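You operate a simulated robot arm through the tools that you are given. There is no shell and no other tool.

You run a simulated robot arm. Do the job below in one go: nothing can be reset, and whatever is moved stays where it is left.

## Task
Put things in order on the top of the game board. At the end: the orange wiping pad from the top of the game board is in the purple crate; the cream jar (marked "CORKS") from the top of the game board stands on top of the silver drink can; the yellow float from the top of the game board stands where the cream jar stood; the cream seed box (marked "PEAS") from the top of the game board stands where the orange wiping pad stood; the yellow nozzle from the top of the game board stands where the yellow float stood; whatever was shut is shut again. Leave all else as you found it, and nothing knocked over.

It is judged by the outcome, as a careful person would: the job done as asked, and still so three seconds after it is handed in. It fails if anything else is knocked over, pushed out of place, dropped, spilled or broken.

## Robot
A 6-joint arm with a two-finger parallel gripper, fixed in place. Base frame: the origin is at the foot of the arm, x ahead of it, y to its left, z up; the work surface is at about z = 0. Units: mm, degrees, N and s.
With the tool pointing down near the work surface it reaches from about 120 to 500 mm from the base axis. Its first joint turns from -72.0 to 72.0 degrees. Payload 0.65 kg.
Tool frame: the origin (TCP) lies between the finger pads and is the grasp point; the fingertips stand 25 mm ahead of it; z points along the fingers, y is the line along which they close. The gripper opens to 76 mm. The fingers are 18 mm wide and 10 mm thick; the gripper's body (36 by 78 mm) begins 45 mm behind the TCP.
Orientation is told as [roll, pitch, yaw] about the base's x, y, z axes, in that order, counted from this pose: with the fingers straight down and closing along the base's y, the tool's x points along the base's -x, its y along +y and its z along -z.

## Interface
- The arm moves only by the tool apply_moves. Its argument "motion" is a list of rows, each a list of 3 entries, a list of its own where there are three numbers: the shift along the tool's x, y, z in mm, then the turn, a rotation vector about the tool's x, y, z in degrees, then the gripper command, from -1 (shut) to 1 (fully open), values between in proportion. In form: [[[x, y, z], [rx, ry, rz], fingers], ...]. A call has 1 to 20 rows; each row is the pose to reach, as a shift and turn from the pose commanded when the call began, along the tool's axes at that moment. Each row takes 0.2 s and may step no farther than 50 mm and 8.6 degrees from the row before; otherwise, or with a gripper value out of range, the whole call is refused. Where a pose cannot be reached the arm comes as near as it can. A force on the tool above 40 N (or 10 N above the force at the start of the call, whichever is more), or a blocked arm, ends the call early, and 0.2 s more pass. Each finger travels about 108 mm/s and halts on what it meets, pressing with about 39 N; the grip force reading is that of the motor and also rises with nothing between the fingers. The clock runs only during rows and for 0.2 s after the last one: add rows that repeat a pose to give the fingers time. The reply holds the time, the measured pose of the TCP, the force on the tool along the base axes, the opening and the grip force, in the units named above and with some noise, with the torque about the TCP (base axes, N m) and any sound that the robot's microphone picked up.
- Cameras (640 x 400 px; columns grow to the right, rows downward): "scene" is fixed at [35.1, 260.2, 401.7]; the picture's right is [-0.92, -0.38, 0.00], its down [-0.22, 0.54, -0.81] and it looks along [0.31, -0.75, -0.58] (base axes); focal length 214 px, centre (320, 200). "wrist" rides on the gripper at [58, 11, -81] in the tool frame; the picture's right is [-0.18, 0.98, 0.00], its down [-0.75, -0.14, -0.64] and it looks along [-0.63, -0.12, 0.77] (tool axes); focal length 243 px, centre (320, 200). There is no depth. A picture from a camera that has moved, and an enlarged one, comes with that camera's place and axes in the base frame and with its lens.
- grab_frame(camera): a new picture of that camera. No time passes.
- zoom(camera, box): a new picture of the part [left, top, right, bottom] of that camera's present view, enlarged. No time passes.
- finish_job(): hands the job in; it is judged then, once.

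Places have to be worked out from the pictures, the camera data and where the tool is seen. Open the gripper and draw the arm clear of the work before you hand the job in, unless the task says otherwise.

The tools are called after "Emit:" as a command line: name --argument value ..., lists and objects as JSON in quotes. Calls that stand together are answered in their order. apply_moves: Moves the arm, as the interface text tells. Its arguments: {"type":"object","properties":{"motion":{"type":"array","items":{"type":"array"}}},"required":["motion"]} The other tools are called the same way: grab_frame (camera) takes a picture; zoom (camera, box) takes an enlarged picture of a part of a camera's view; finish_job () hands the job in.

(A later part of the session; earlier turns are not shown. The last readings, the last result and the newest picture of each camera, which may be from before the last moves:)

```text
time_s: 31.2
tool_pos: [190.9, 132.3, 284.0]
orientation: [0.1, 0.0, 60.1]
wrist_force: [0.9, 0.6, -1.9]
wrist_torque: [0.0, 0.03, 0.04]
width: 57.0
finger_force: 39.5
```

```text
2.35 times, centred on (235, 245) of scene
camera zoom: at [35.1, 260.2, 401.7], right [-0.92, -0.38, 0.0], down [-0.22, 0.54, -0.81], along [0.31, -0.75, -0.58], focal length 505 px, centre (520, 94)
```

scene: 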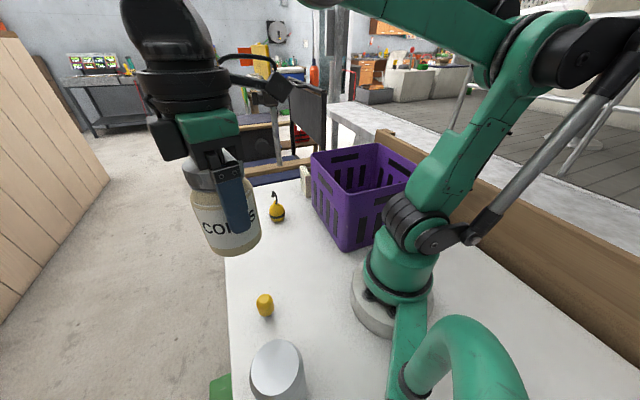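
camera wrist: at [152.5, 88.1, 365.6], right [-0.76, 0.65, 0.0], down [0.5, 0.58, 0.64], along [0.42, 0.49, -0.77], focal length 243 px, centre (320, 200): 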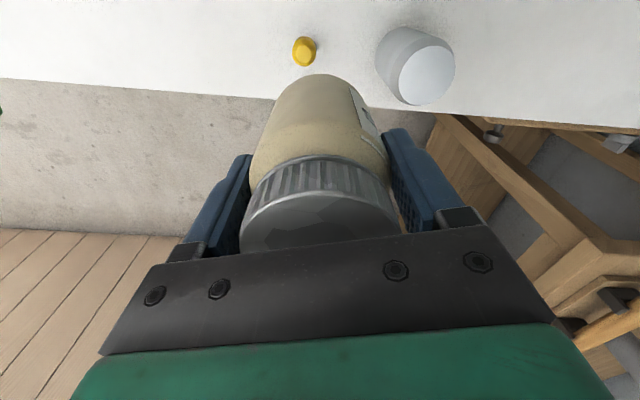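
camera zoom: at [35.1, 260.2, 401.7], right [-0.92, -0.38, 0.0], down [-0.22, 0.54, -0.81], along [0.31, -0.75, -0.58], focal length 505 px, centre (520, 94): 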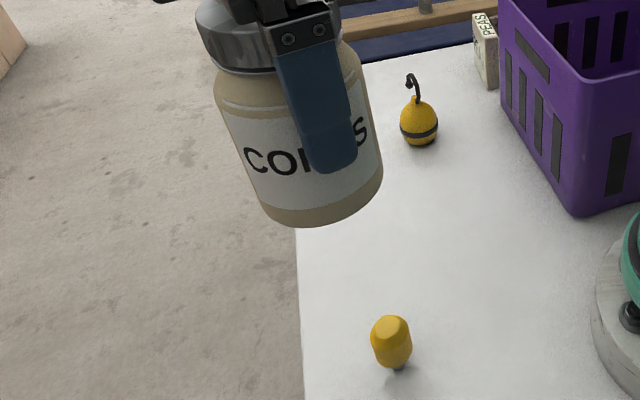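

Using both cameras, the can top is at about (113.7,198.6), height about 111 mm and diameter about 52. The held jar is the "CORKS" one, offset about 2 mm in the grip. I'll bring it above the can with its base still about 40 mm over the lid.

Emit:
apply_moves --motion '[[[-3.3, 20, 5], [0, 0, 0], -1], [[-6.6, 40, 10], [0, 0, 0], -1], [[-10, 60, 20], [0, 0, 0], -1], [[-13.3, 80, 35], [0, 0, 0], -1], [[-16.6, 99.8, 55], [0, 0, 0], -1], [[-16.6, 99.8, 70], [0, 0, 0], -1], [[-16.6, 99.8, 70], [0, 0, 0], -1]]'

Emit:
grab_frame --camera "wrist"

Emit:
grab_frame --camera "scene"

```text
time_s: 32.8
tool_pos: [110.6, 197.1, 214.7]
orientation: [0.0, 0.0, 60.0]
wrist_force: [-0.2, -0.5, -2.8]
wrist_torque: [0.03, -0.01, 0.0]
width: 56.8
finger_force: 39.2
```

```text
taken
camera wrist: at [73.6, 152.8, 296.0], right [-0.76, 0.65, 0.0], down [0.5, 0.58, 0.64], along [0.42, 0.49, -0.77], focal length 243 px, centre (320, 200)
```

wrist: 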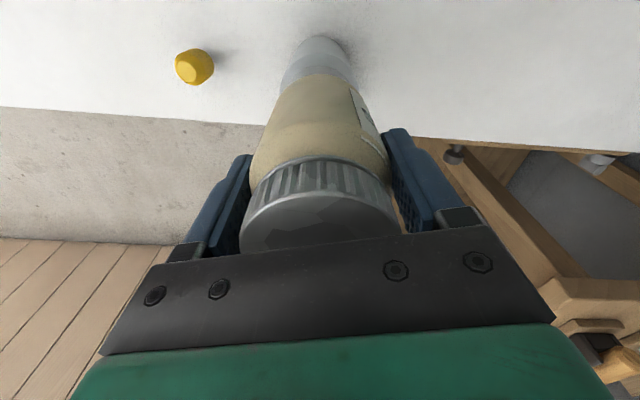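

```text
taken
```

scene: 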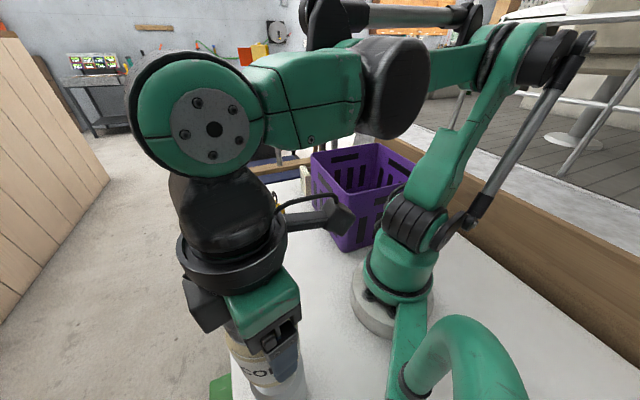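

The jar appears lined up over the can. I'll zoom in to check the lateral alignment before lowering.

Emit:
zoom --camera "wrist" --box '[240, 20, 400, 130]'

Emit:
zoom --camera "scene" --box '[200, 280, 340, 400]'

```text
3.64 times, centred on (320, 75) of wrist
camera zoom: at [73.6, 152.8, 296.0], right [-0.76, 0.65, 0.0], down [0.5, 0.58, 0.64], along [0.42, 0.49, -0.77], focal length 882 px, centre (320, 654)
```

zoom: 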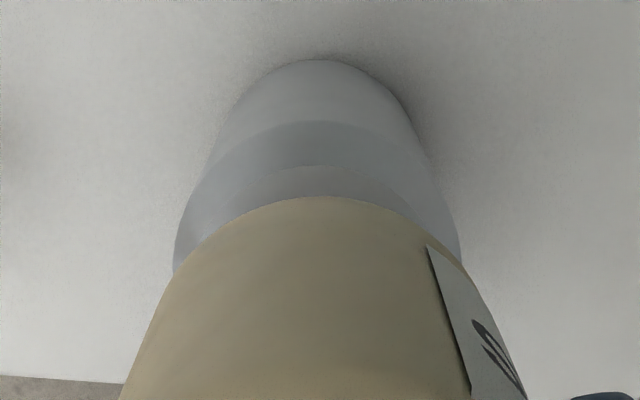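

```text
3.33 times, centred on (270, 340) of scene
camera zoom: at [35.1, 260.2, 401.7], right [-0.92, -0.38, 0.0], down [-0.22, 0.54, -0.81], along [0.31, -0.75, -0.58], focal length 715 px, centre (487, -267)
```

zoom: 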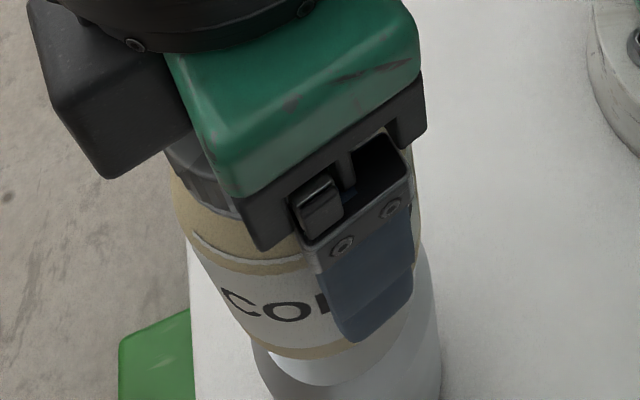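

Alignment is within about 2 mm; I'll apply a small correction (-0.5, -1.2) and lower to just above the expected can top.

Emit:
apply_moves --motion '[[[-0.5, -1.2, 5], [0, 0, 0], -1], [[-0.5, -1.2, 13], [0, 0, 0], -1], [[-0.5, -1.2, 20], [0, 0, 0], -1], [[-0.5, -1.2, 26], [0, 0, 0], -1], [[-0.5, -1.2, 30], [0, 0, 0], -1], [[-0.5, -1.2, 30], [0, 0, 0], -1]]'

Emit:
zoom --camera "wrist" --box '[240, 20, 400, 130]'

Emit:
zoom --camera "scene" --box '[200, 280, 340, 400]'

```text
time_s: 34.2
tool_pos: [112.9, 196.5, 183.7]
orientation: [0.1, 0.1, 60.0]
wrist_force: [-0.1, -0.1, -3.1]
wrist_torque: [-0.02, 0.04, -0.03]
width: 57.1
finger_force: 39.0
```

```text
3.64 times, centred on (320, 75) of wrist
camera zoom: at [75.1, 152.7, 266.1], right [-0.76, 0.65, 0.0], down [0.5, 0.58, 0.64], along [0.42, 0.49, -0.77], focal length 882 px, centre (320, 654)
```

zoom: 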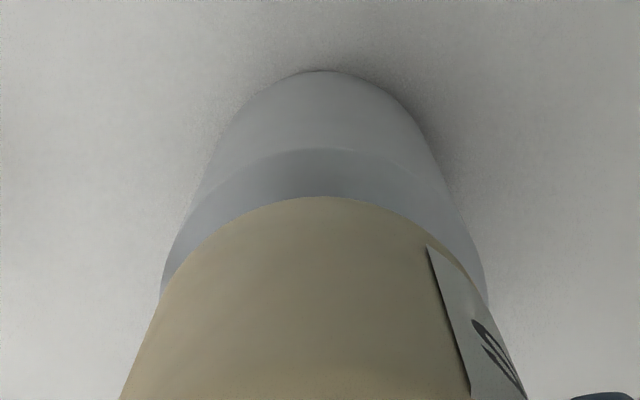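

```text
3.33 times, centred on (270, 340) of scene
camera zoom: at [35.1, 260.2, 401.7], right [-0.92, -0.38, 0.0], down [-0.22, 0.54, -0.81], along [0.31, -0.75, -0.58], focal length 715 px, centre (487, -267)
```

zoom: 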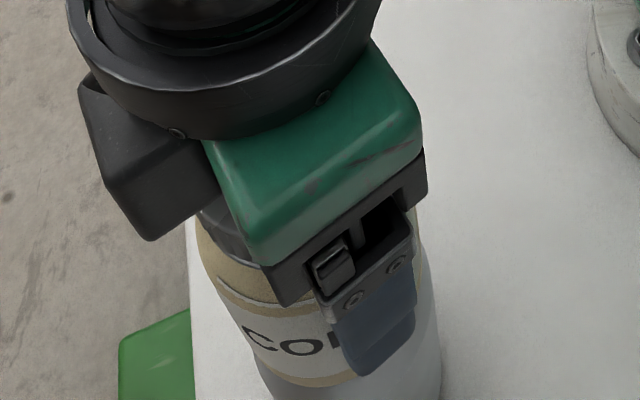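

Alignment looks good. I'll now lower in 1–2 mm steps until I feel the jar touch the can.

Emit:
apply_moves --motion '[[[0, 0, 1.5], [0, 0, 0], -1], [[0, 0, 3], [0, 0, 0], -1], [[0, 0, 3], [0, 0, 0], -1]]'

```text
time_s: 35.0
tool_pos: [111.4, 198.2, 182.2]
orientation: [0.0, -0.1, 60.1]
wrist_force: [1.0, 0.2, -2.3]
wrist_torque: [0.01, -0.01, -0.02]
width: 57.2
finger_force: 38.8
```

Emit:
apply_moves --motion '[[[0, 0, 1], [0, 0, 0], -1], [[0, 0, 2], [0, 0, 0], -1], [[0, 0, 2], [0, 0, 0], -1]]'

```text
time_s: 35.8
tool_pos: [113.0, 196.0, 180.8]
orientation: [0.0, 0.0, 60.0]
wrist_force: [-0.5, 0.3, -2.5]
wrist_torque: [-0.02, 0.05, 0.04]
width: 57.2
finger_force: 38.9
```

Emit:
apply_moves --motion '[[[0, 0, 0.7], [0, 0, 0], -1], [[0, 0, 1.4], [0, 0, 0], -1], [[0, 0, 1.4], [0, 0, 0], -1]]'

```text
time_s: 36.6
tool_pos: [113.3, 196.1, 178.6]
orientation: [0.0, 0.0, 59.9]
wrist_force: [0.9, -0.2, 3.0]
wrist_torque: [-0.04, 0.03, 0.01]
width: 56.8
finger_force: 38.8
```

The weight has transferred (force changed from -2.5 to +3 N), so the jar rests on the can. I'll open slowly, wait, and rise straight up.

Emit:
apply_moves --motion '[[[0, 0, 0], [0, 0, 0], 0.55], [[0, 0, 0], [0, 0, 0], 0.7], [[0, 0, 0], [0, 0, 0], 0.9], [[0, 0, 0], [0, 0, 0], 1], [[0, 0, 0], [0, 0, 0], 1]]'

Emit:
grab_frame --camera "wrist"

Emit:
zoom --camera "scene" --box '[200, 280, 340, 400]'

```text
time_s: 37.8
tool_pos: [113.6, 196.8, 179.0]
orientation: [0.0, -0.1, 60.1]
wrist_force: [-0.2, 0.0, 0.1]
wrist_torque: [0.01, 0.02, 0.01]
width: 75.9
finger_force: 0.0
```

```text
taken
camera wrist: at [75.1, 152.5, 259.9], right [-0.76, 0.65, 0.0], down [0.5, 0.58, 0.64], along [0.42, 0.49, -0.77], focal length 243 px, centre (320, 200)
```

wrist: 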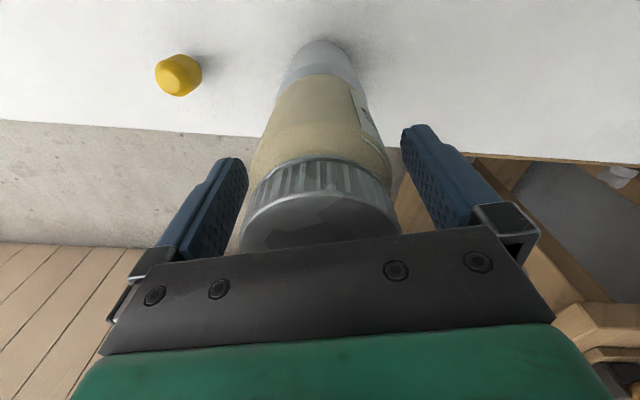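

```text
3.33 times, centred on (270, 340) of scene
camera zoom: at [35.1, 260.2, 401.7], right [-0.92, -0.38, 0.0], down [-0.22, 0.54, -0.81], along [0.31, -0.75, -0.58], focal length 715 px, centre (487, -267)
```

zoom: 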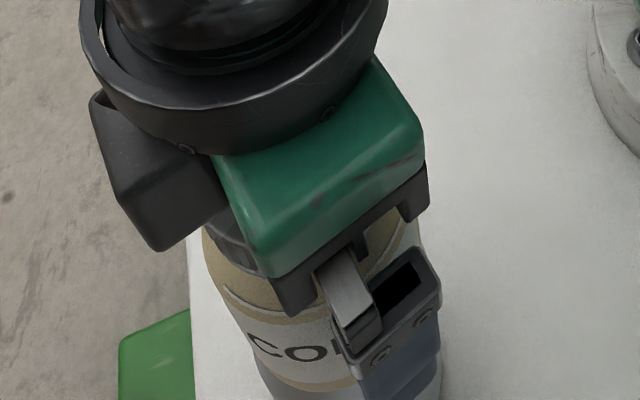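

The jar stands free on the can. I'll rise straight up to clear its lid, then move toward the nozzle for a look.

Emit:
apply_moves --motion '[[[0, 0, -8], [0, 0, 0], 1], [[0, 0, -20], [0, 0, 0], 1], [[0, 0, -40], [0, 0, 0], 1], [[0, 0, -65], [0, 0, 0], 1], [[0, 0, -90], [0, 0, 0], 1], [[0, 0, -115], [0, 0, 0], 1], [[0, 0, -115], [0, 0, 0], 1]]'

Emit:
grab_frame --camera "wrist"

Emit:
grab_frame --camera "scene"

```text
time_s: 39.4
tool_pos: [113.1, 197.2, 293.6]
orientation: [0.0, -0.1, 59.9]
wrist_force: [-0.1, 0.3, 0.0]
wrist_torque: [0.01, -0.03, -0.01]
width: 76.2
finger_force: 0.0
```

```text
taken
camera wrist: at [75.2, 152.7, 374.7], right [-0.76, 0.65, 0.0], down [0.5, 0.58, 0.64], along [0.42, 0.49, -0.77], focal length 243 px, centre (320, 200)
```

wrist: 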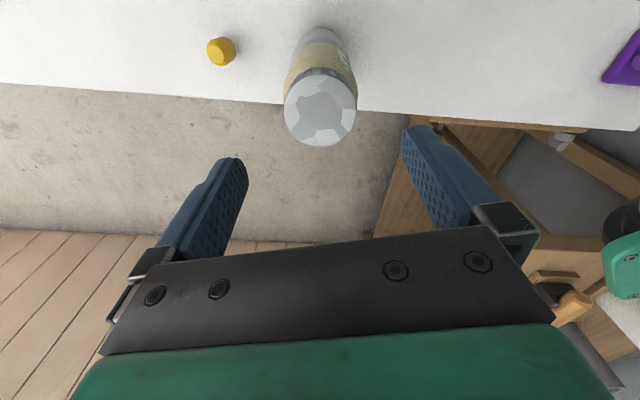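

```text
taken
```

scene: 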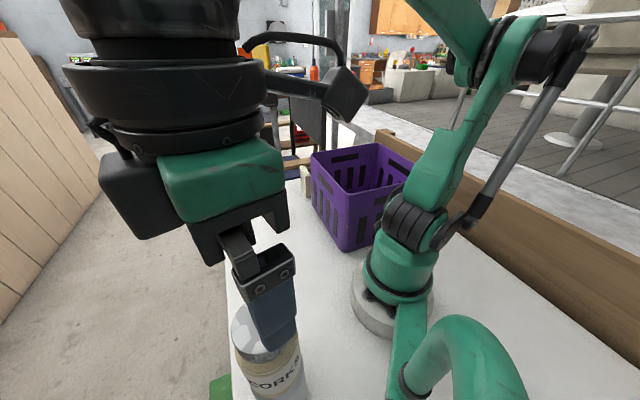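

The jar is standing well on the can. Now I must tell the float from the nozzle, so I'll back off toward the base and look at the capsule-shaped yellow object from closer and lower.

Emit:
apply_moves --motion '[[[20, -15, 10], [0, 0, 8], 1], [[30, -35, 20], [0, 0, 16], 1], [[35, -55, 30], [0, 0, 24], 1], [[40, -75, 45], [0, 0, 32], 1], [[45, -90, 65], [0, 0, 40], 1], [[50, -100, 85], [0, 0, 48], 1], [[50, -105, 105], [0, 0, 55], 1], [[50, -105, 105], [0, 0, 55], 1]]'

Emit:
grab_frame --camera "wrist"

Emit:
grab_frame --camera "scene"

```text
time_s: 41.2
tool_pos: [179.0, 101.0, 188.1]
orientation: [0.0, 0.0, 5.0]
wrist_force: [0.3, 0.6, 0.4]
wrist_torque: [0.0, 0.03, 0.01]
width: 75.9
finger_force: 0.2
```

```text
taken
camera wrist: at [121.4, 107.7, 269.6], right [0.1, 0.99, 0.0], down [0.76, -0.08, 0.64], along [0.64, -0.06, -0.77], focal length 243 px, centre (320, 200)
```

wrist: 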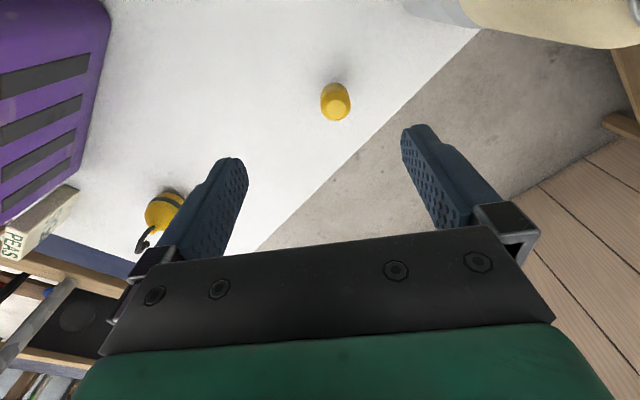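

```text
taken
```

scene: 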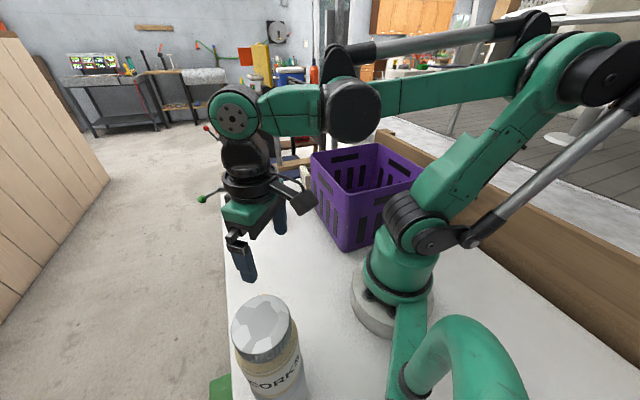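

Emit:
zoom --camera "wrist" --box '[300, 65, 370, 135]'

Emit:
zoom --camera "wrist" --box '[120, 170, 220, 260]'

Emit:
zoom --camera "scene" --box '[230, 290, 320, 400]'

```text
5.71 times, centred on (335, 100) of wrist
camera zoom: at [121.4, 107.7, 269.6], right [0.1, 0.99, 0.0], down [0.76, -0.08, 0.64], along [0.64, -0.06, -0.77], focal length 1386 px, centre (234, 771)
```

zoom: 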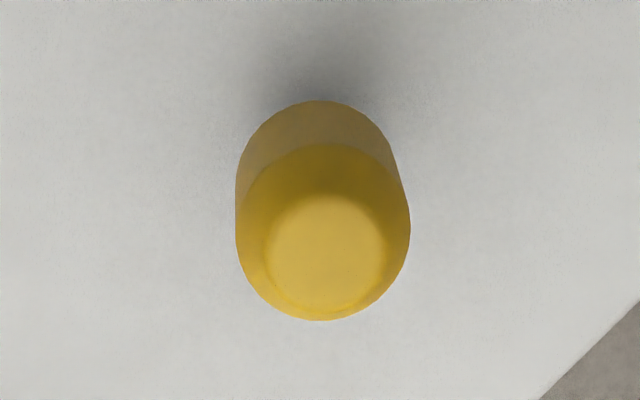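

```text
4.44 times, centred on (170, 215) of wrist
camera zoom: at [121.4, 107.7, 269.6], right [0.1, 0.99, 0.0], down [0.76, -0.08, 0.64], along [0.64, -0.06, -0.77], focal length 1078 px, centre (987, 133)
```

zoom: 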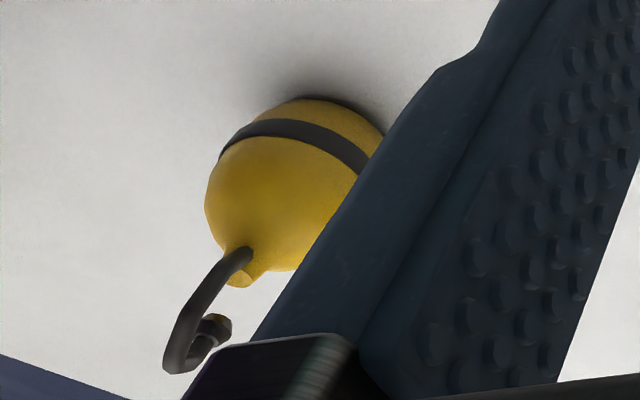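

```text
3.64 times, centred on (275, 345) of scene
camera zoom: at [35.1, 260.2, 401.7], right [-0.92, -0.38, 0.0], down [-0.22, 0.54, -0.81], along [0.31, -0.75, -0.58], focal length 780 px, centre (484, -327)
```

zoom: 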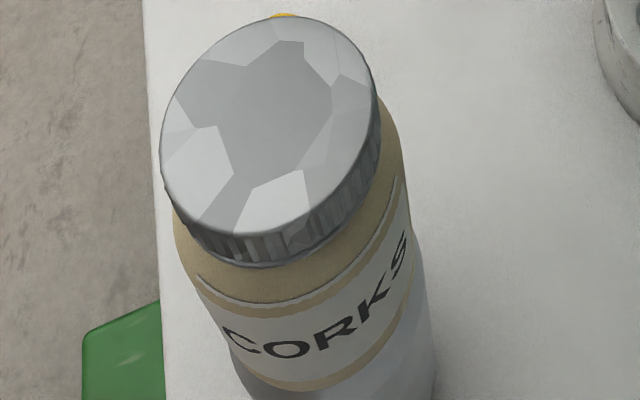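

Capsule-shaped versus hooked pear shape with a waterline band: I want a lower side view of the capsule one before deciding. I'll turn to yaw 60 and step back from it first.

Emit:
apply_moves --motion '[[[2, -5, 0], [0, 0, -8], 1], [[4, -10, 0], [0, 0, -16], 1], [[6, -15, 0], [0, 0, -24], 1], [[8, -20, 0], [0, 0, -32], 1], [[10, -25, 0], [0, 0, -40], 1], [[12, -30, 0], [0, 0, -48], 1], [[13, -35, 0], [0, 0, -55], 1], [[13, -35, 0], [0, 0, -55], 1]]'

Emit:
apply_moves --motion '[[[0, 0, 15], [0, -7, 0], 1], [[0, 0, 30], [0, -14, 0], 1], [[0, 0, 50], [0, -21, 0], 1], [[0, 0, 70], [0, -26, 0], 1], [[0, 0, 90], [0, -30, 0], 1], [[0, 0, 90], [0, -30, 0], 1]]'

Emit:
grab_frame --camera "wrist"

```text
time_s: 43.0
tool_pos: [167.9, 63.9, 188.9]
orientation: [0.0, 0.0, 60.1]
wrist_force: [1.0, 0.3, -0.5]
wrist_torque: [0.0, 0.0, -0.01]
width: 76.0
finger_force: 0.2
```

```text
time_s: 44.4
tool_pos: [177.6, 64.4, 110.6]
orientation: [0.0, -30.1, 60.0]
wrist_force: [0.1, 1.0, 0.2]
wrist_torque: [0.02, -0.02, 0.0]
width: 76.1
finger_force: 0.0
```

```text
taken
camera wrist: at [122.7, -8.1, 151.5], right [-0.77, 0.63, 0.09], down [0.29, 0.21, 0.93], along [0.57, 0.75, -0.35], focal length 243 px, centre (320, 200)
```

wrist: 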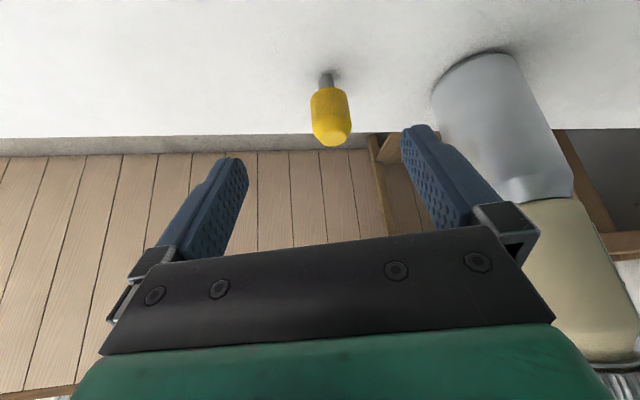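

Now the side of the capsule-shaped object is visible (upside-down in this view). Zooming in.

Emit:
zoom --camera "wrist" --box '[290, 60, 370, 160]'

Emit:
zoom --camera "wrist" --box '[400, 30, 640, 380]'

```text
4.00 times, centred on (330, 110) of wrist
camera zoom: at [122.7, -8.1, 151.5], right [-0.77, 0.63, 0.09], down [0.29, 0.21, 0.93], along [0.57, 0.75, -0.35], focal length 970 px, centre (280, 560)
```

zoom: 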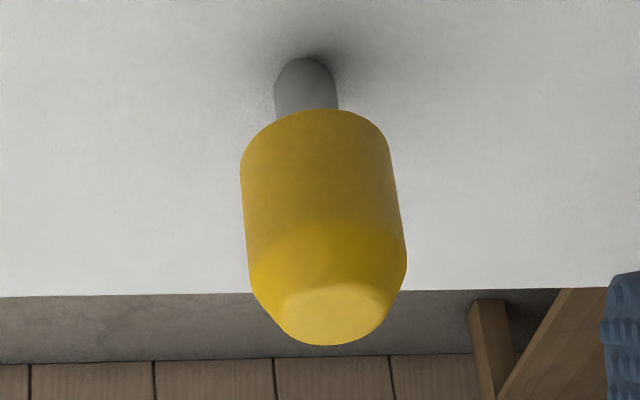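

```text
1.14 times, centred on (520, 205) of wrist
camera zoom: at [122.7, -8.1, 151.5], right [-0.77, 0.63, 0.09], down [0.29, 0.21, 0.93], along [0.57, 0.75, -0.35], focal length 277 px, centre (91, 194)
```

zoom: 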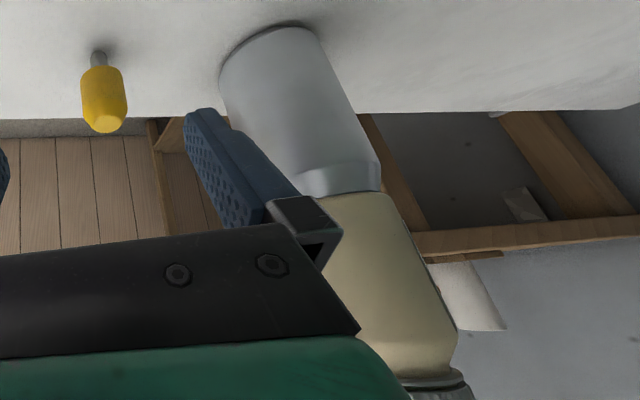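

It has a grey pipe fitting under a tapered yellow body, so it is the nozzle; the hooked pear shape with the waterline band is the float. The nozzle stands at about (197,114), about 55 mm tall. I'll straighten the tool, rise, and then go for the seed box.

Emit:
apply_moves --motion '[[[-10, 0, -18], [0, 5, 0], 1], [[-20, 0, -36], [0, 11, 0], 1], [[-30, 0, -54], [0, 17, 0], 1], [[-40, 0, -70], [0, 23, 0], 1], [[-45, 0, -78], [0, 30, 0], 1], [[-45, 0, -78], [0, 30, 0], 1]]'

```text
time_s: 45.8
tool_pos: [168.2, 63.8, 188.0]
orientation: [0.0, 0.1, 59.9]
wrist_force: [-0.7, -0.4, 0.4]
wrist_torque: [0.01, -0.03, 0.0]
width: 75.8
finger_force: 0.0
```

Tool is vertical again. I'll swing back to the right side at a safe height in two legs, to hover over the seed box (about 70 × 24 × 77 mm, near (308,-283)).

Emit:
apply_moves --motion '[[[5.8, -21, -5], [0, 0, 7.5], 1], [[11.6, -41.9, -10], [0, 0, 15], 1], [[17.4, -62.9, -16], [0, 0, 22.5], 1], [[23.2, -83.9, -21], [0, 0, 30], 1], [[29, -104.8, -26], [0, 0, 37.5], 1], [[34.8, -125.8, -32], [0, 0, 45], 1], [[40.6, -146.7, -37], [0, 0, 52.5], 1], [[46.4, -167.7, -42], [0, 0, 60], 1]]'

Emit:
apply_moves --motion '[[[-3.5, -29.5, 0], [0, 0, 6.2], 1], [[-7, -59, 0], [0, 0, 12.5], 1], [[-10.5, -88.5, 0], [0, 0, 18.7], 1], [[-14, -118, 5], [0, 0, 25], 1], [[-17.5, -147.5, 10], [0, 0, 31.2], 1], [[-21, -177, 15], [0, 0, 37.5], 1], [[-24.5, -206.5, 22], [0, 0, 43.7], 1], [[-28, -236, 30], [0, 0, 50], 1], [[-28, -236, 30], [0, 0, 50], 1]]'

Emit:
grab_frame --camera "wrist"

Emit:
grab_frame --camera "scene"

```text
time_s: 47.6
tool_pos: [290.5, -60.0, 228.9]
orientation: [-0.1, 0.0, -0.1]
wrist_force: [0.2, 0.2, -0.2]
wrist_torque: [-0.01, 0.01, -0.01]
width: 75.9
finger_force: 0.1
```

```text
time_s: 49.6
tool_pos: [317.9, -297.3, 201.0]
orientation: [0.0, 0.0, -50.2]
wrist_force: [-0.7, 0.4, 0.0]
wrist_torque: [0.02, -0.01, 0.04]
width: 75.9
finger_force: 0.0
```

```text
taken
camera wrist: at [290.4, -243.1, 281.4], right [0.87, 0.49, 0.0], down [0.37, -0.67, 0.64], along [0.31, -0.56, -0.77], focal length 243 px, centre (320, 200)
```

wrist: 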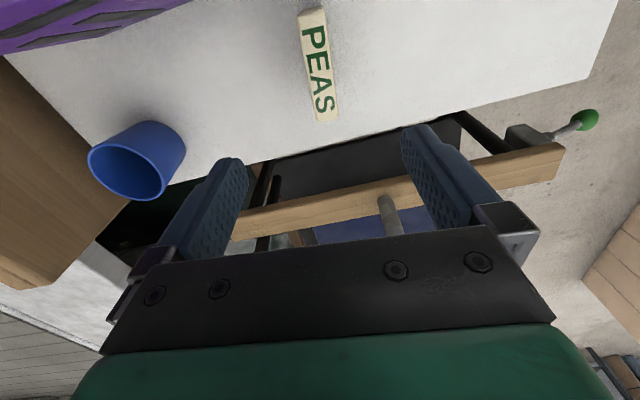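

```text
taken
```

scene: 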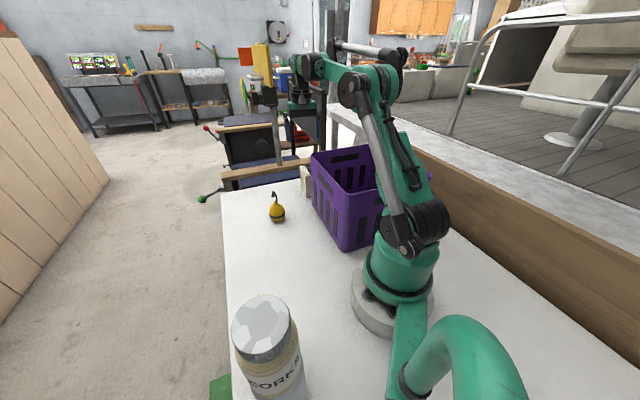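

Emit:
zoom --camera "wrist" --box '[270, 0, 370, 130]'

```text
3.08 times, centred on (320, 65) of wrist
camera zoom: at [290.4, -243.1, 281.4], right [0.87, 0.49, 0.0], down [0.37, -0.67, 0.64], along [0.31, -0.56, -0.77], focal length 746 px, centre (320, 615)
```

zoom: 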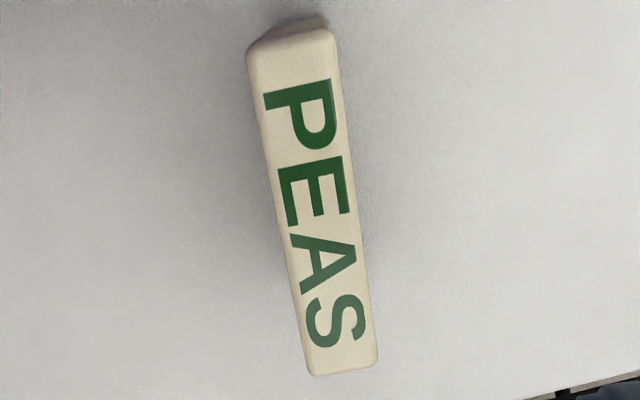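

The box is aligned with the gripper (72 × 20 mm top, centre at tool (13.7, 2.4)). I'll grip it off-centre toward its outer end so the wrist camera stays clear of the crate corner, descending in stages and checking from the scene camera.

Emit:
apply_moves --motion '[[[-3, 2.4, 15], [0, 0, 0.3], 1], [[-6, 2.4, 35], [0, 0, 0.3], 1], [[-6, 2.4, 55], [0, 0, 0.3], 1], [[-6, 2.4, 75], [0, 0, 0.3], 1], [[-6, 2.4, 75], [0, 0, 0.3], 1]]'

Emit:
grab_frame --camera "wrist"

Emit:
zoom --camera "scene" --box '[250, 100, 370, 220]'

```text
time_s: 50.8
tool_pos: [323.2, -298.5, 125.3]
orientation: [0.0, 0.0, -50.4]
wrist_force: [0.6, 0.4, -0.4]
wrist_torque: [0.02, -0.04, 0.0]
width: 76.2
finger_force: 0.0
```

```text
taken
camera wrist: at [295.8, -245.1, 206.8], right [0.87, 0.49, 0.0], down [0.37, -0.67, 0.64], along [0.31, -0.56, -0.77], focal length 243 px, centre (320, 200)
```

wrist: 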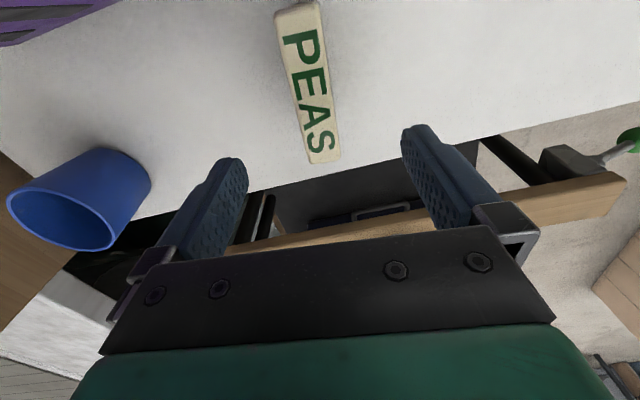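

```text
3.33 times, centred on (310, 160) of scene
camera zoom: at [35.1, 260.2, 401.7], right [-0.92, -0.38, 0.0], down [-0.22, 0.54, -0.81], along [0.31, -0.75, -0.58], focal length 715 px, centre (353, 333)
```

zoom: 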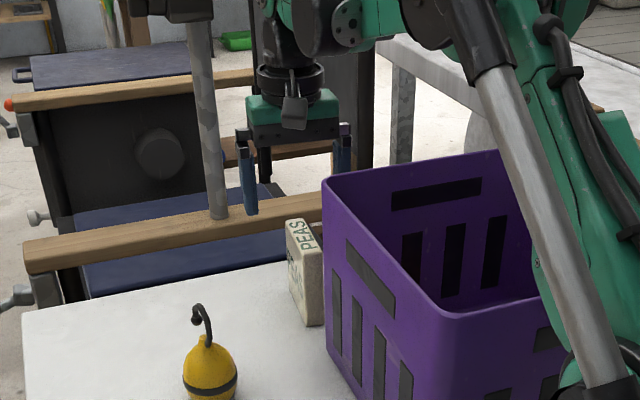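

The camera housing is small (about 22 mm) and its projected gap to the crate corner stays about 11 mm at grip height. The box is centred between the fingers, so I'll descend to z≈58.

Emit:
apply_moves --motion '[[[0, 0, 15], [0, 0, 0], 1], [[0, 0, 30], [0, 0, 0], 1], [[0, 0, 45], [0, 0, 0], 1], [[0, 0, 57], [0, 0, 0], 1], [[0, 0, 67], [0, 0, 0], 1], [[0, 0, 67], [0, 0, 0], 1]]'

Emit:
grab_frame --camera "wrist"

Emit:
zoom --camera "scene" --box '[250, 100, 370, 220]'

```text
time_s: 52.2
tool_pos: [324.6, -298.2, 58.3]
orientation: [0.0, 0.1, -50.3]
wrist_force: [0.2, -0.2, 1.2]
wrist_torque: [-0.01, 0.0, 0.0]
width: 76.1
finger_force: 0.1
```

```text
taken
camera wrist: at [296.7, -245.1, 139.8], right [0.87, 0.49, 0.0], down [0.37, -0.67, 0.64], along [0.31, -0.56, -0.77], focal length 243 px, centre (320, 200)
```

wrist: 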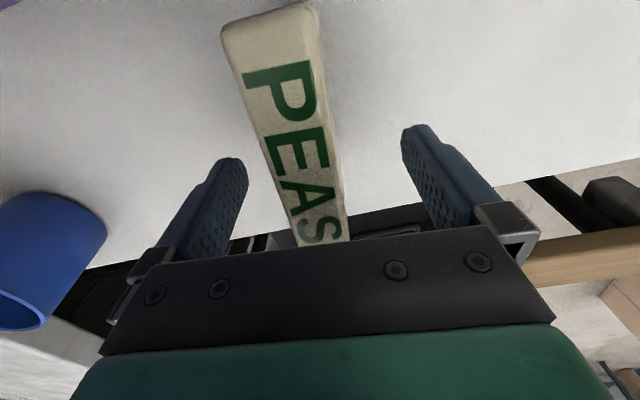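

```text
3.33 times, centred on (310, 160) of scene
camera zoom: at [35.1, 260.2, 401.7], right [-0.92, -0.38, 0.0], down [-0.22, 0.54, -0.81], along [0.31, -0.75, -0.58], focal length 715 px, centre (353, 333)
```

zoom: 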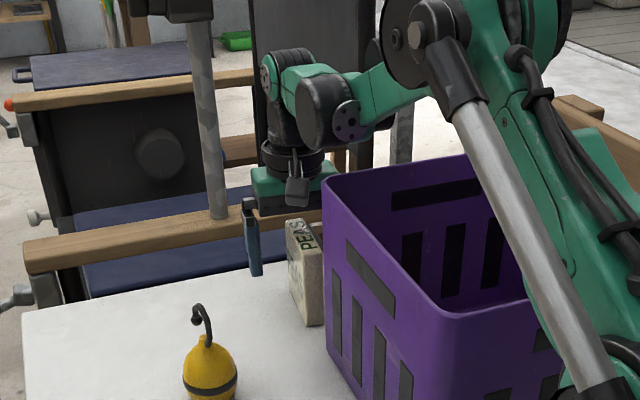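

There is a clear gap between the camera housing and the crate, and the box lies between the fingers. Closing now.

Emit:
apply_moves --motion '[[[0, 0, 0], [0, 0, 0], 0], [[0, 0, 0], [0, 0, 0], -0.4], [[0, 0, 0], [0, 0, 0], -1], [[0, 0, 0], [0, 0, 0], -1], [[0, 0, 0], [0, 0, 0], -1]]'

Emit:
grab_frame --camera "wrist"

```text
time_s: 53.4
tool_pos: [324.6, -299.3, 58.6]
orientation: [-0.1, 0.0, -50.3]
wrist_force: [-1.3, -0.4, 0.3]
wrist_torque: [0.01, 0.0, 0.03]
width: 19.3
finger_force: 36.8
```

```text
taken
camera wrist: at [296.7, -245.1, 140.0], right [0.87, 0.49, 0.0], down [0.37, -0.67, 0.64], along [0.31, -0.56, -0.77], focal length 243 px, centre (320, 200)
```

wrist: 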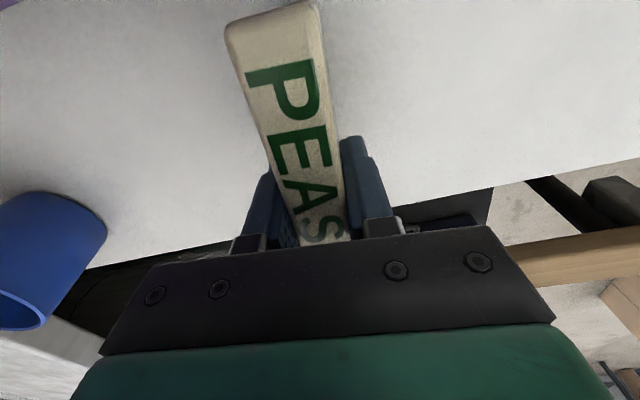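

The box is held firmly (19 mm) with its centre 20 mm behind the TCP. I'll lift it straight up and carry it to the pad's former spot, keeping the pad's old orientation, and stop about 40 mm above the surface to check reach.

Emit:
apply_moves --motion '[[[0, 0, -10], [0, 0, 0], -1], [[0, 0, -35], [0, 0, 0], -1], [[0, 0, -65], [0, 0, 0], -1], [[0, 0, -90], [0, 0, 0], -1], [[2.5, 25.9, -90], [0, 0, -0.7], -1], [[5.1, 51.7, -85], [0, 0, -1.4], -1], [[7.6, 77.6, -80], [0, 0, -2.1], -1], [[10.1, 103.4, -70], [0, 0, -2.8], -1], [[12.6, 129.3, -60], [0, 0, -3.5], -1], [[15.2, 155.1, -50], [0, 0, -4.2], -1], [[17.7, 181, -41.5], [0, 0, -4.8], -1], [[17.7, 181, -41.5], [0, 0, -4.8], -1]]'

Emit:
grab_frame --camera "wrist"

Emit:
grab_frame --camera "scene"

```text
time_s: 56.0
tool_pos: [452.4, -169.0, 101.7]
orientation: [-0.1, 0.0, -45.5]
wrist_force: [1.0, -0.2, -1.1]
wrist_torque: [0.01, 0.0, 0.02]
width: 19.3
finger_force: 37.1
```

```text
taken
camera wrist: at [420.4, -118.7, 181.9], right [0.83, 0.56, 0.0], down [0.43, -0.64, 0.64], along [0.36, -0.53, -0.77], focal length 243 px, centre (320, 200)
```

wrist: 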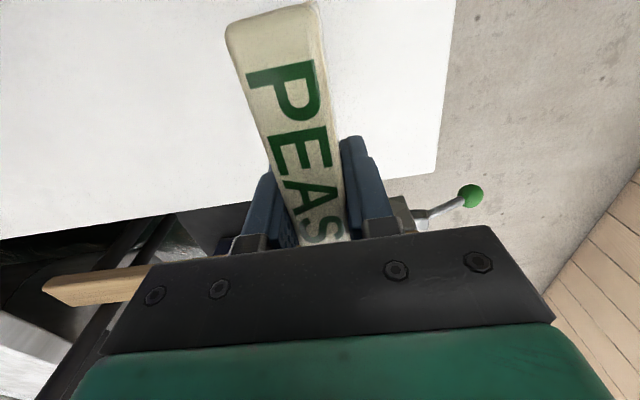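

```text
taken
```

scene: 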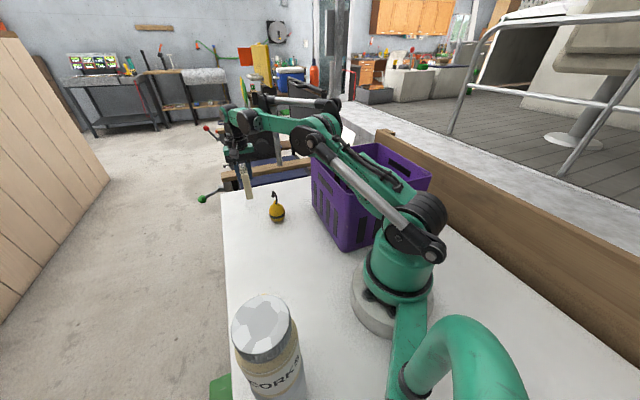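

Reach is fine and the box hangs upright. I'll lower it to a few millimetres above the surface, then feel for contact.

Emit:
apply_moves --motion '[[[0, 0, 10], [0, 0, 0], -1], [[0, 0, 20], [0, 0, 0], -1], [[0, 0, 30], [0, 0, 0], -1], [[0, 0, 37], [0, 0, 0], -1], [[0, 0, 40], [0, 0, 0], -1], [[0, 0, 40], [0, 0, 0], -1]]'

Emit:
zoom --camera "scene" --box '[200, 120, 320, 230]'

```text
time_s: 57.4
tool_pos: [453.6, -169.7, 60.6]
orientation: [0.0, 0.0, -45.6]
wrist_force: [0.3, -0.2, 0.7]
wrist_torque: [-0.03, 0.01, 0.04]
width: 19.3
finger_force: 37.5
```

```text
3.64 times, centred on (260, 175) of scene
camera zoom: at [35.1, 260.2, 401.7], right [-0.92, -0.38, 0.0], down [-0.22, 0.54, -0.81], along [0.31, -0.75, -0.58], focal length 780 px, centre (538, 291)
```

zoom: 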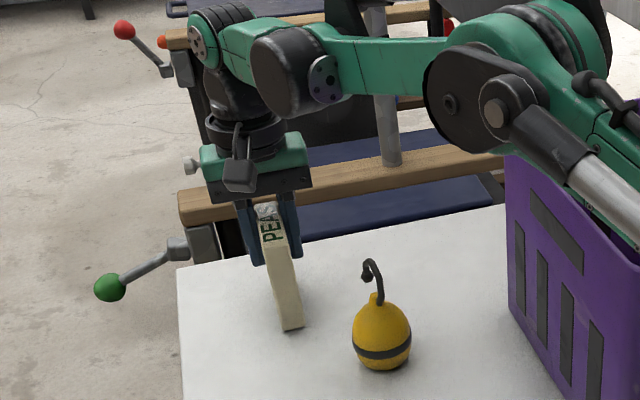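

Emit:
apply_moves --motion '[[[0, 0, 0.8], [0, 0, 0], -1], [[0, 0, 1.6], [0, 0, 0], -1], [[0, 0, 1.6], [0, 0, 0], -1]]'

```text
time_s: 58.2
tool_pos: [453.2, -169.6, 57.5]
orientation: [0.0, 0.0, -45.5]
wrist_force: [-0.2, -0.8, 6.6]
wrist_torque: [0.06, 0.09, 0.03]
width: 19.2
finger_force: 36.6
```

The box is touching down (6.6 N). I'll open gently and check that it stands on its own before withdrawing.

Emit:
apply_moves --motion '[[[0, 0, 0], [0, 0, 0], -0.3], [[0, 0, 0], [0, 0, 0], -0.1], [[0, 0, 0], [0, 0, 0], 0.3], [[0, 0, 0], [0, 0, 0], 0.6], [[0, 0, 0], [0, 0, 0], 1], [[0, 0, 0], [0, 0, 0], 1]]'

Emit:
grab_frame --camera "wrist"

Emit:
zoom --camera "scene" --box '[200, 120, 320, 230]'

```text
time_s: 59.6
tool_pos: [451.7, -169.2, 59.9]
orientation: [0.1, 0.0, -45.5]
wrist_force: [-0.3, 0.2, 0.5]
wrist_torque: [-0.01, 0.02, 0.0]
width: 75.9
finger_force: 0.0
```

```text
taken
camera wrist: at [420.4, -119.0, 139.8], right [0.83, 0.56, 0.0], down [0.43, -0.64, 0.64], along [0.36, -0.53, -0.77], focal length 243 px, centre (320, 200)
```

wrist: 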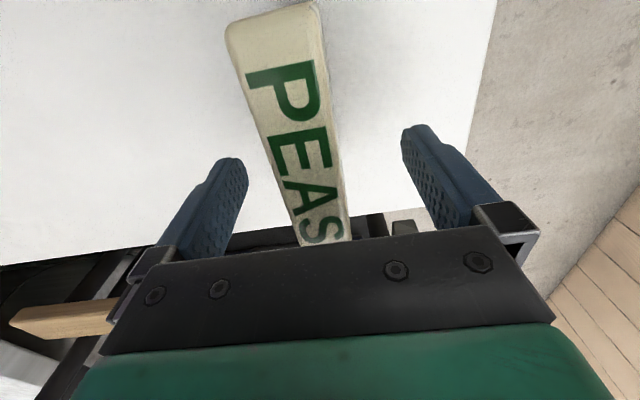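

```text
3.64 times, centred on (260, 175) of scene
camera zoom: at [35.1, 260.2, 401.7], right [-0.92, -0.38, 0.0], down [-0.22, 0.54, -0.81], along [0.31, -0.75, -0.58], focal length 780 px, centre (538, 291)
```

zoom: 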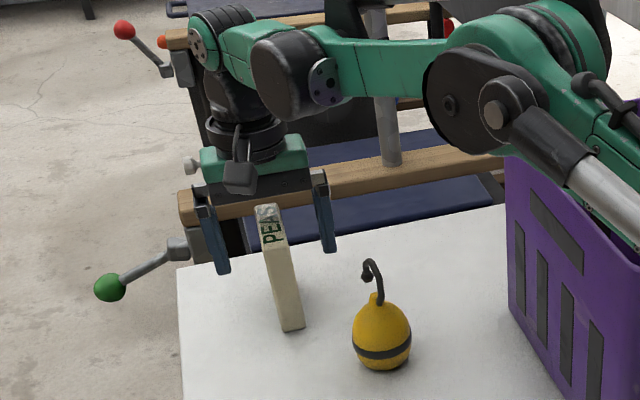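

The seed box stands upright at the pad's former spot. I'll rise straight up, then hover over the float with yaw -30 (hook between the fingers) for precise measurement.

Emit:
apply_moves --motion '[[[0, 0, -10], [0, 0, 0], 1], [[0, 0, -30], [0, 0, 0], 1], [[0, 0, -55], [0, 0, 0], 1], [[0, 0, -85], [0, 0, 0], 1], [[20.4, -10, -94], [0, 0, -2.6], 1], [[40.9, -20.1, -103], [0, 0, -5.2], 1], [[61.3, -30.1, -112], [0, 0, -7.8], 1], [[81.8, -40.1, -121], [0, 0, -10.4], 1], [[102.2, -50.2, -130], [0, 0, -13], 1], [[122.7, -60.2, -140], [0, 0, -15.5], 1], [[122.7, -60.2, -140], [0, 0, -15.5], 1]]'

Emit:
grab_frame --camera "wrist"

Emit:
zoom --camera "wrist" --box '[260, 20, 380, 140]'

Emit:
grab_frame --camera "scene"

```text
time_s: 62.0
tool_pos: [324.1, -123.8, 198.4]
orientation: [0.0, 0.0, -30.0]
wrist_force: [-1.3, -0.7, -0.2]
wrist_torque: [-0.03, 0.0, 0.02]
width: 76.2
finger_force: 0.1
```

```text
taken
camera wrist: at [280.0, -83.9, 280.1], right [0.65, 0.76, 0.0], down [0.58, -0.5, 0.64], along [0.49, -0.42, -0.77], focal length 243 px, centre (320, 200)
```

wrist: 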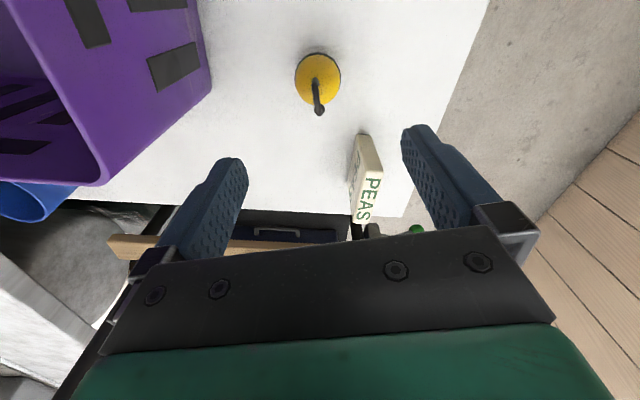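

```text
3.33 times, centred on (320, 80) of wrist
camera zoom: at [280.0, -83.9, 280.1], right [0.65, 0.76, 0.0], down [0.58, -0.5, 0.64], along [0.49, -0.42, -0.77], focal length 809 px, centre (320, 600)
```

zoom: 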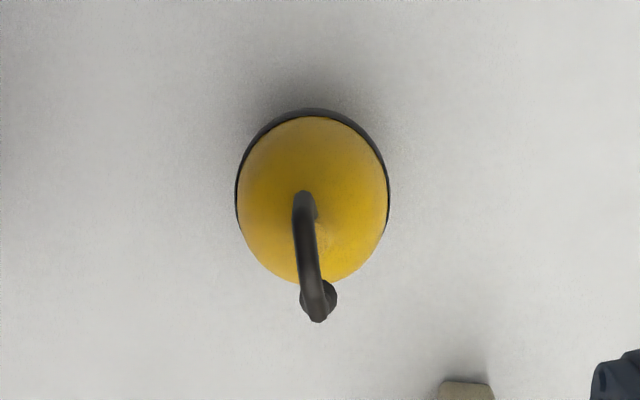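

```text
taken
```

scene: 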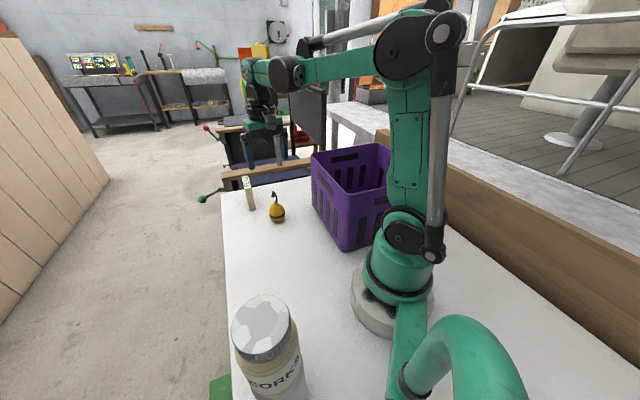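

The float's axis is at tool (-1, -2.6), giving its spot as about (324,-126); body diameter 44, widest at z≈27, hook top z≈95. I'll centre on it and descend to z≈110 first to check the hook sits between the fingers.

Emit:
apply_moves --motion '[[[-1, -2.6, 20], [0, 0, 0], 1], [[-1, -2.6, 45], [0, 0, 0], 1], [[-1, -2.6, 70], [0, 0, 0], 1], [[-1, -2.6, 89], [0, 0, 0], 1], [[-1, -2.6, 89], [0, 0, 0], 1]]'

Emit:
grab_frame --camera "wrist"

Emit:
zoom --camera "scene" --box '[220, 140, 330, 230]'

```text
time_s: 63.2
tool_pos: [322.5, -125.2, 109.9]
orientation: [0.0, 0.1, -30.0]
wrist_force: [-0.1, 0.0, 0.3]
wrist_torque: [0.01, 0.02, 0.05]
width: 76.0
finger_force: 0.1
```

```text
taken
camera wrist: at [278.6, -85.9, 190.6], right [0.65, 0.76, 0.0], down [0.58, -0.5, 0.64], along [0.49, -0.42, -0.77], focal length 243 px, centre (320, 200)
```

wrist: 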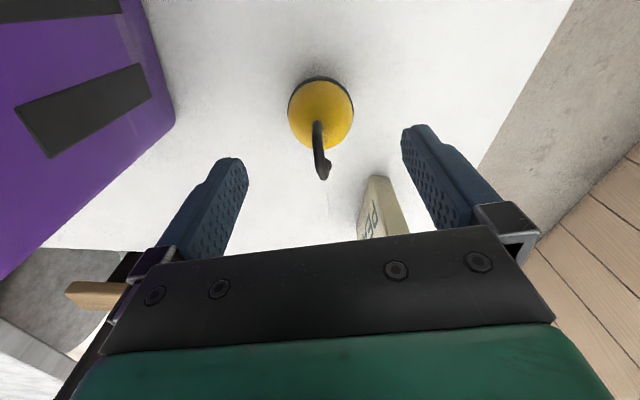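

```text
4.44 times, centred on (275, 185) of scene
camera zoom: at [35.1, 260.2, 401.7], right [-0.92, -0.38, 0.0], down [-0.22, 0.54, -0.81], along [0.31, -0.75, -0.58], focal length 953 px, centre (520, 267)
```

zoom: 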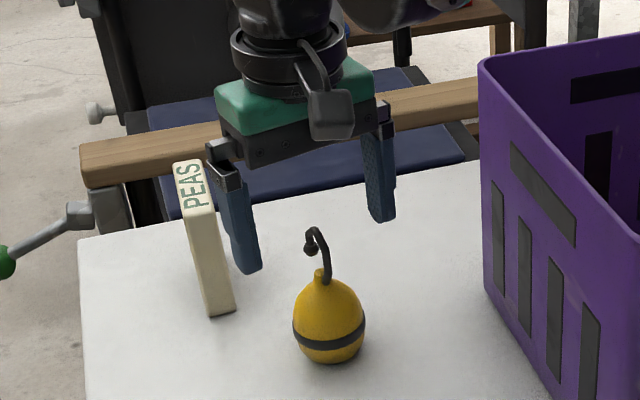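

The hook is centred between the fingers and nothing else is near. I'll continue down to TCP z≈57 (palm about 102, above the hook).

Emit:
apply_moves --motion '[[[0, 0, 12], [0, 0, 0], 1], [[0, 0, 24], [0, 0, 0], 1], [[0, 0, 35], [0, 0, 0], 1], [[0, 0, 44], [0, 0, 0], 1], [[0, 0, 50], [0, 0, 0], 1], [[0, 0, 53], [0, 0, 0], 1], [[0, 0, 53], [0, 0, 0], 1]]'

Emit:
grab_frame --camera "wrist"

Emit:
zoom --camera "scene" --box '[230, 150, 320, 230]'

```text
time_s: 64.8
tool_pos: [324.6, -125.4, 56.1]
orientation: [0.0, 0.0, -30.0]
wrist_force: [0.2, -0.4, 0.9]
wrist_torque: [-0.01, -0.01, 0.04]
width: 76.0
finger_force: 0.1
```

```text
taken
camera wrist: at [279.4, -86.7, 137.7], right [0.65, 0.76, 0.0], down [0.58, -0.5, 0.64], along [0.49, -0.42, -0.77], focal length 243 px, centre (320, 200)
```

wrist: 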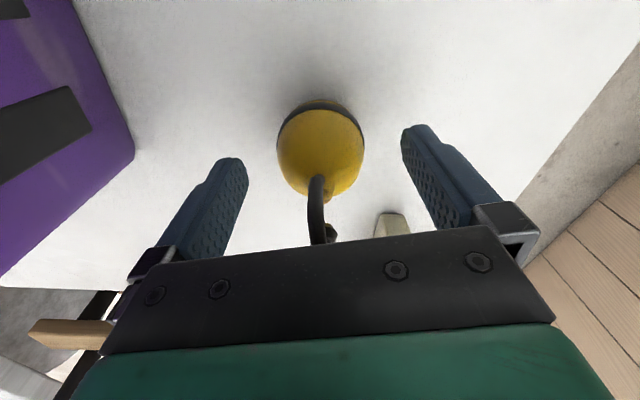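

```text
5.00 times, centred on (275, 190) of scene
camera zoom: at [35.1, 260.2, 401.7], right [-0.92, -0.38, 0.0], down [-0.22, 0.54, -0.81], along [0.31, -0.75, -0.58], focal length 1072 px, centre (545, 250)
```

zoom: 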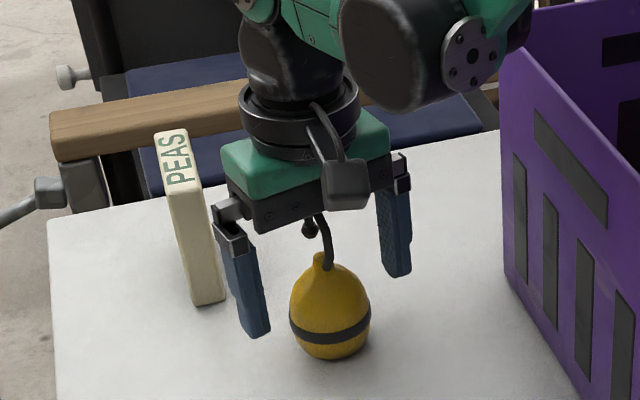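

No contact with the hook, and the float is centred. I'll close gently in steps.

Emit:
apply_moves --motion '[[[0, 0, 0], [0, 0, 0], 0.4], [[0, 0, 0], [0, 0, 0], 0.25], [[0, 0, 0], [0, 0, 0], 0.1], [[0, 0, 0], [0, 0, 0], -0.1], [[0, 0, 0], [0, 0, 0], -0.3], [[0, 0, 0], [0, 0, 0], -0.3]]'

Emit:
grab_frame --camera "wrist"

Emit:
zoom --camera "scene" --box '[230, 150, 320, 230]'

```text
time_s: 66.2
tool_pos: [323.6, -124.7, 56.4]
orientation: [0.0, 0.0, -30.0]
wrist_force: [0.6, 0.4, -0.8]
wrist_torque: [0.02, 0.0, 0.0]
width: 36.6
finger_force: 39.3
```

```text
taken
camera wrist: at [279.4, -86.6, 137.8], right [0.65, 0.76, 0.0], down [0.58, -0.5, 0.64], along [0.49, -0.42, -0.77], focal length 243 px, centre (320, 200)
```

wrist: 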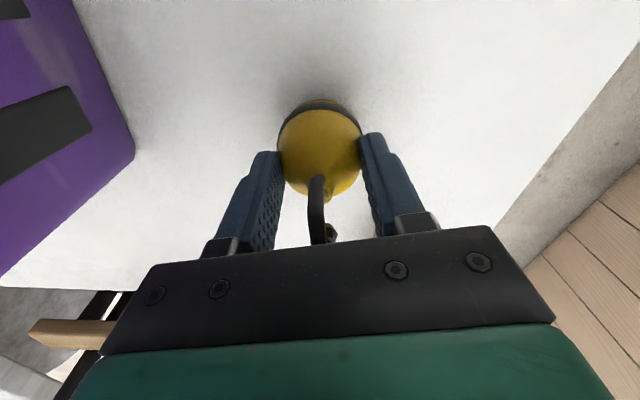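

```text
5.00 times, centred on (275, 190) of scene
camera zoom: at [35.1, 260.2, 401.7], right [-0.92, -0.38, 0.0], down [-0.22, 0.54, -0.81], along [0.31, -0.75, -0.58], focal length 1072 px, centre (545, 250)
```

zoom: 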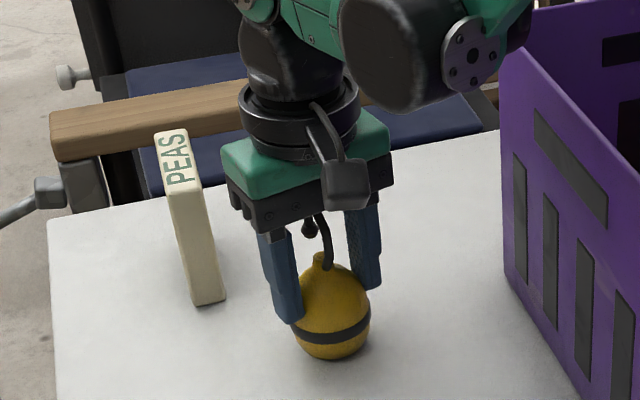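

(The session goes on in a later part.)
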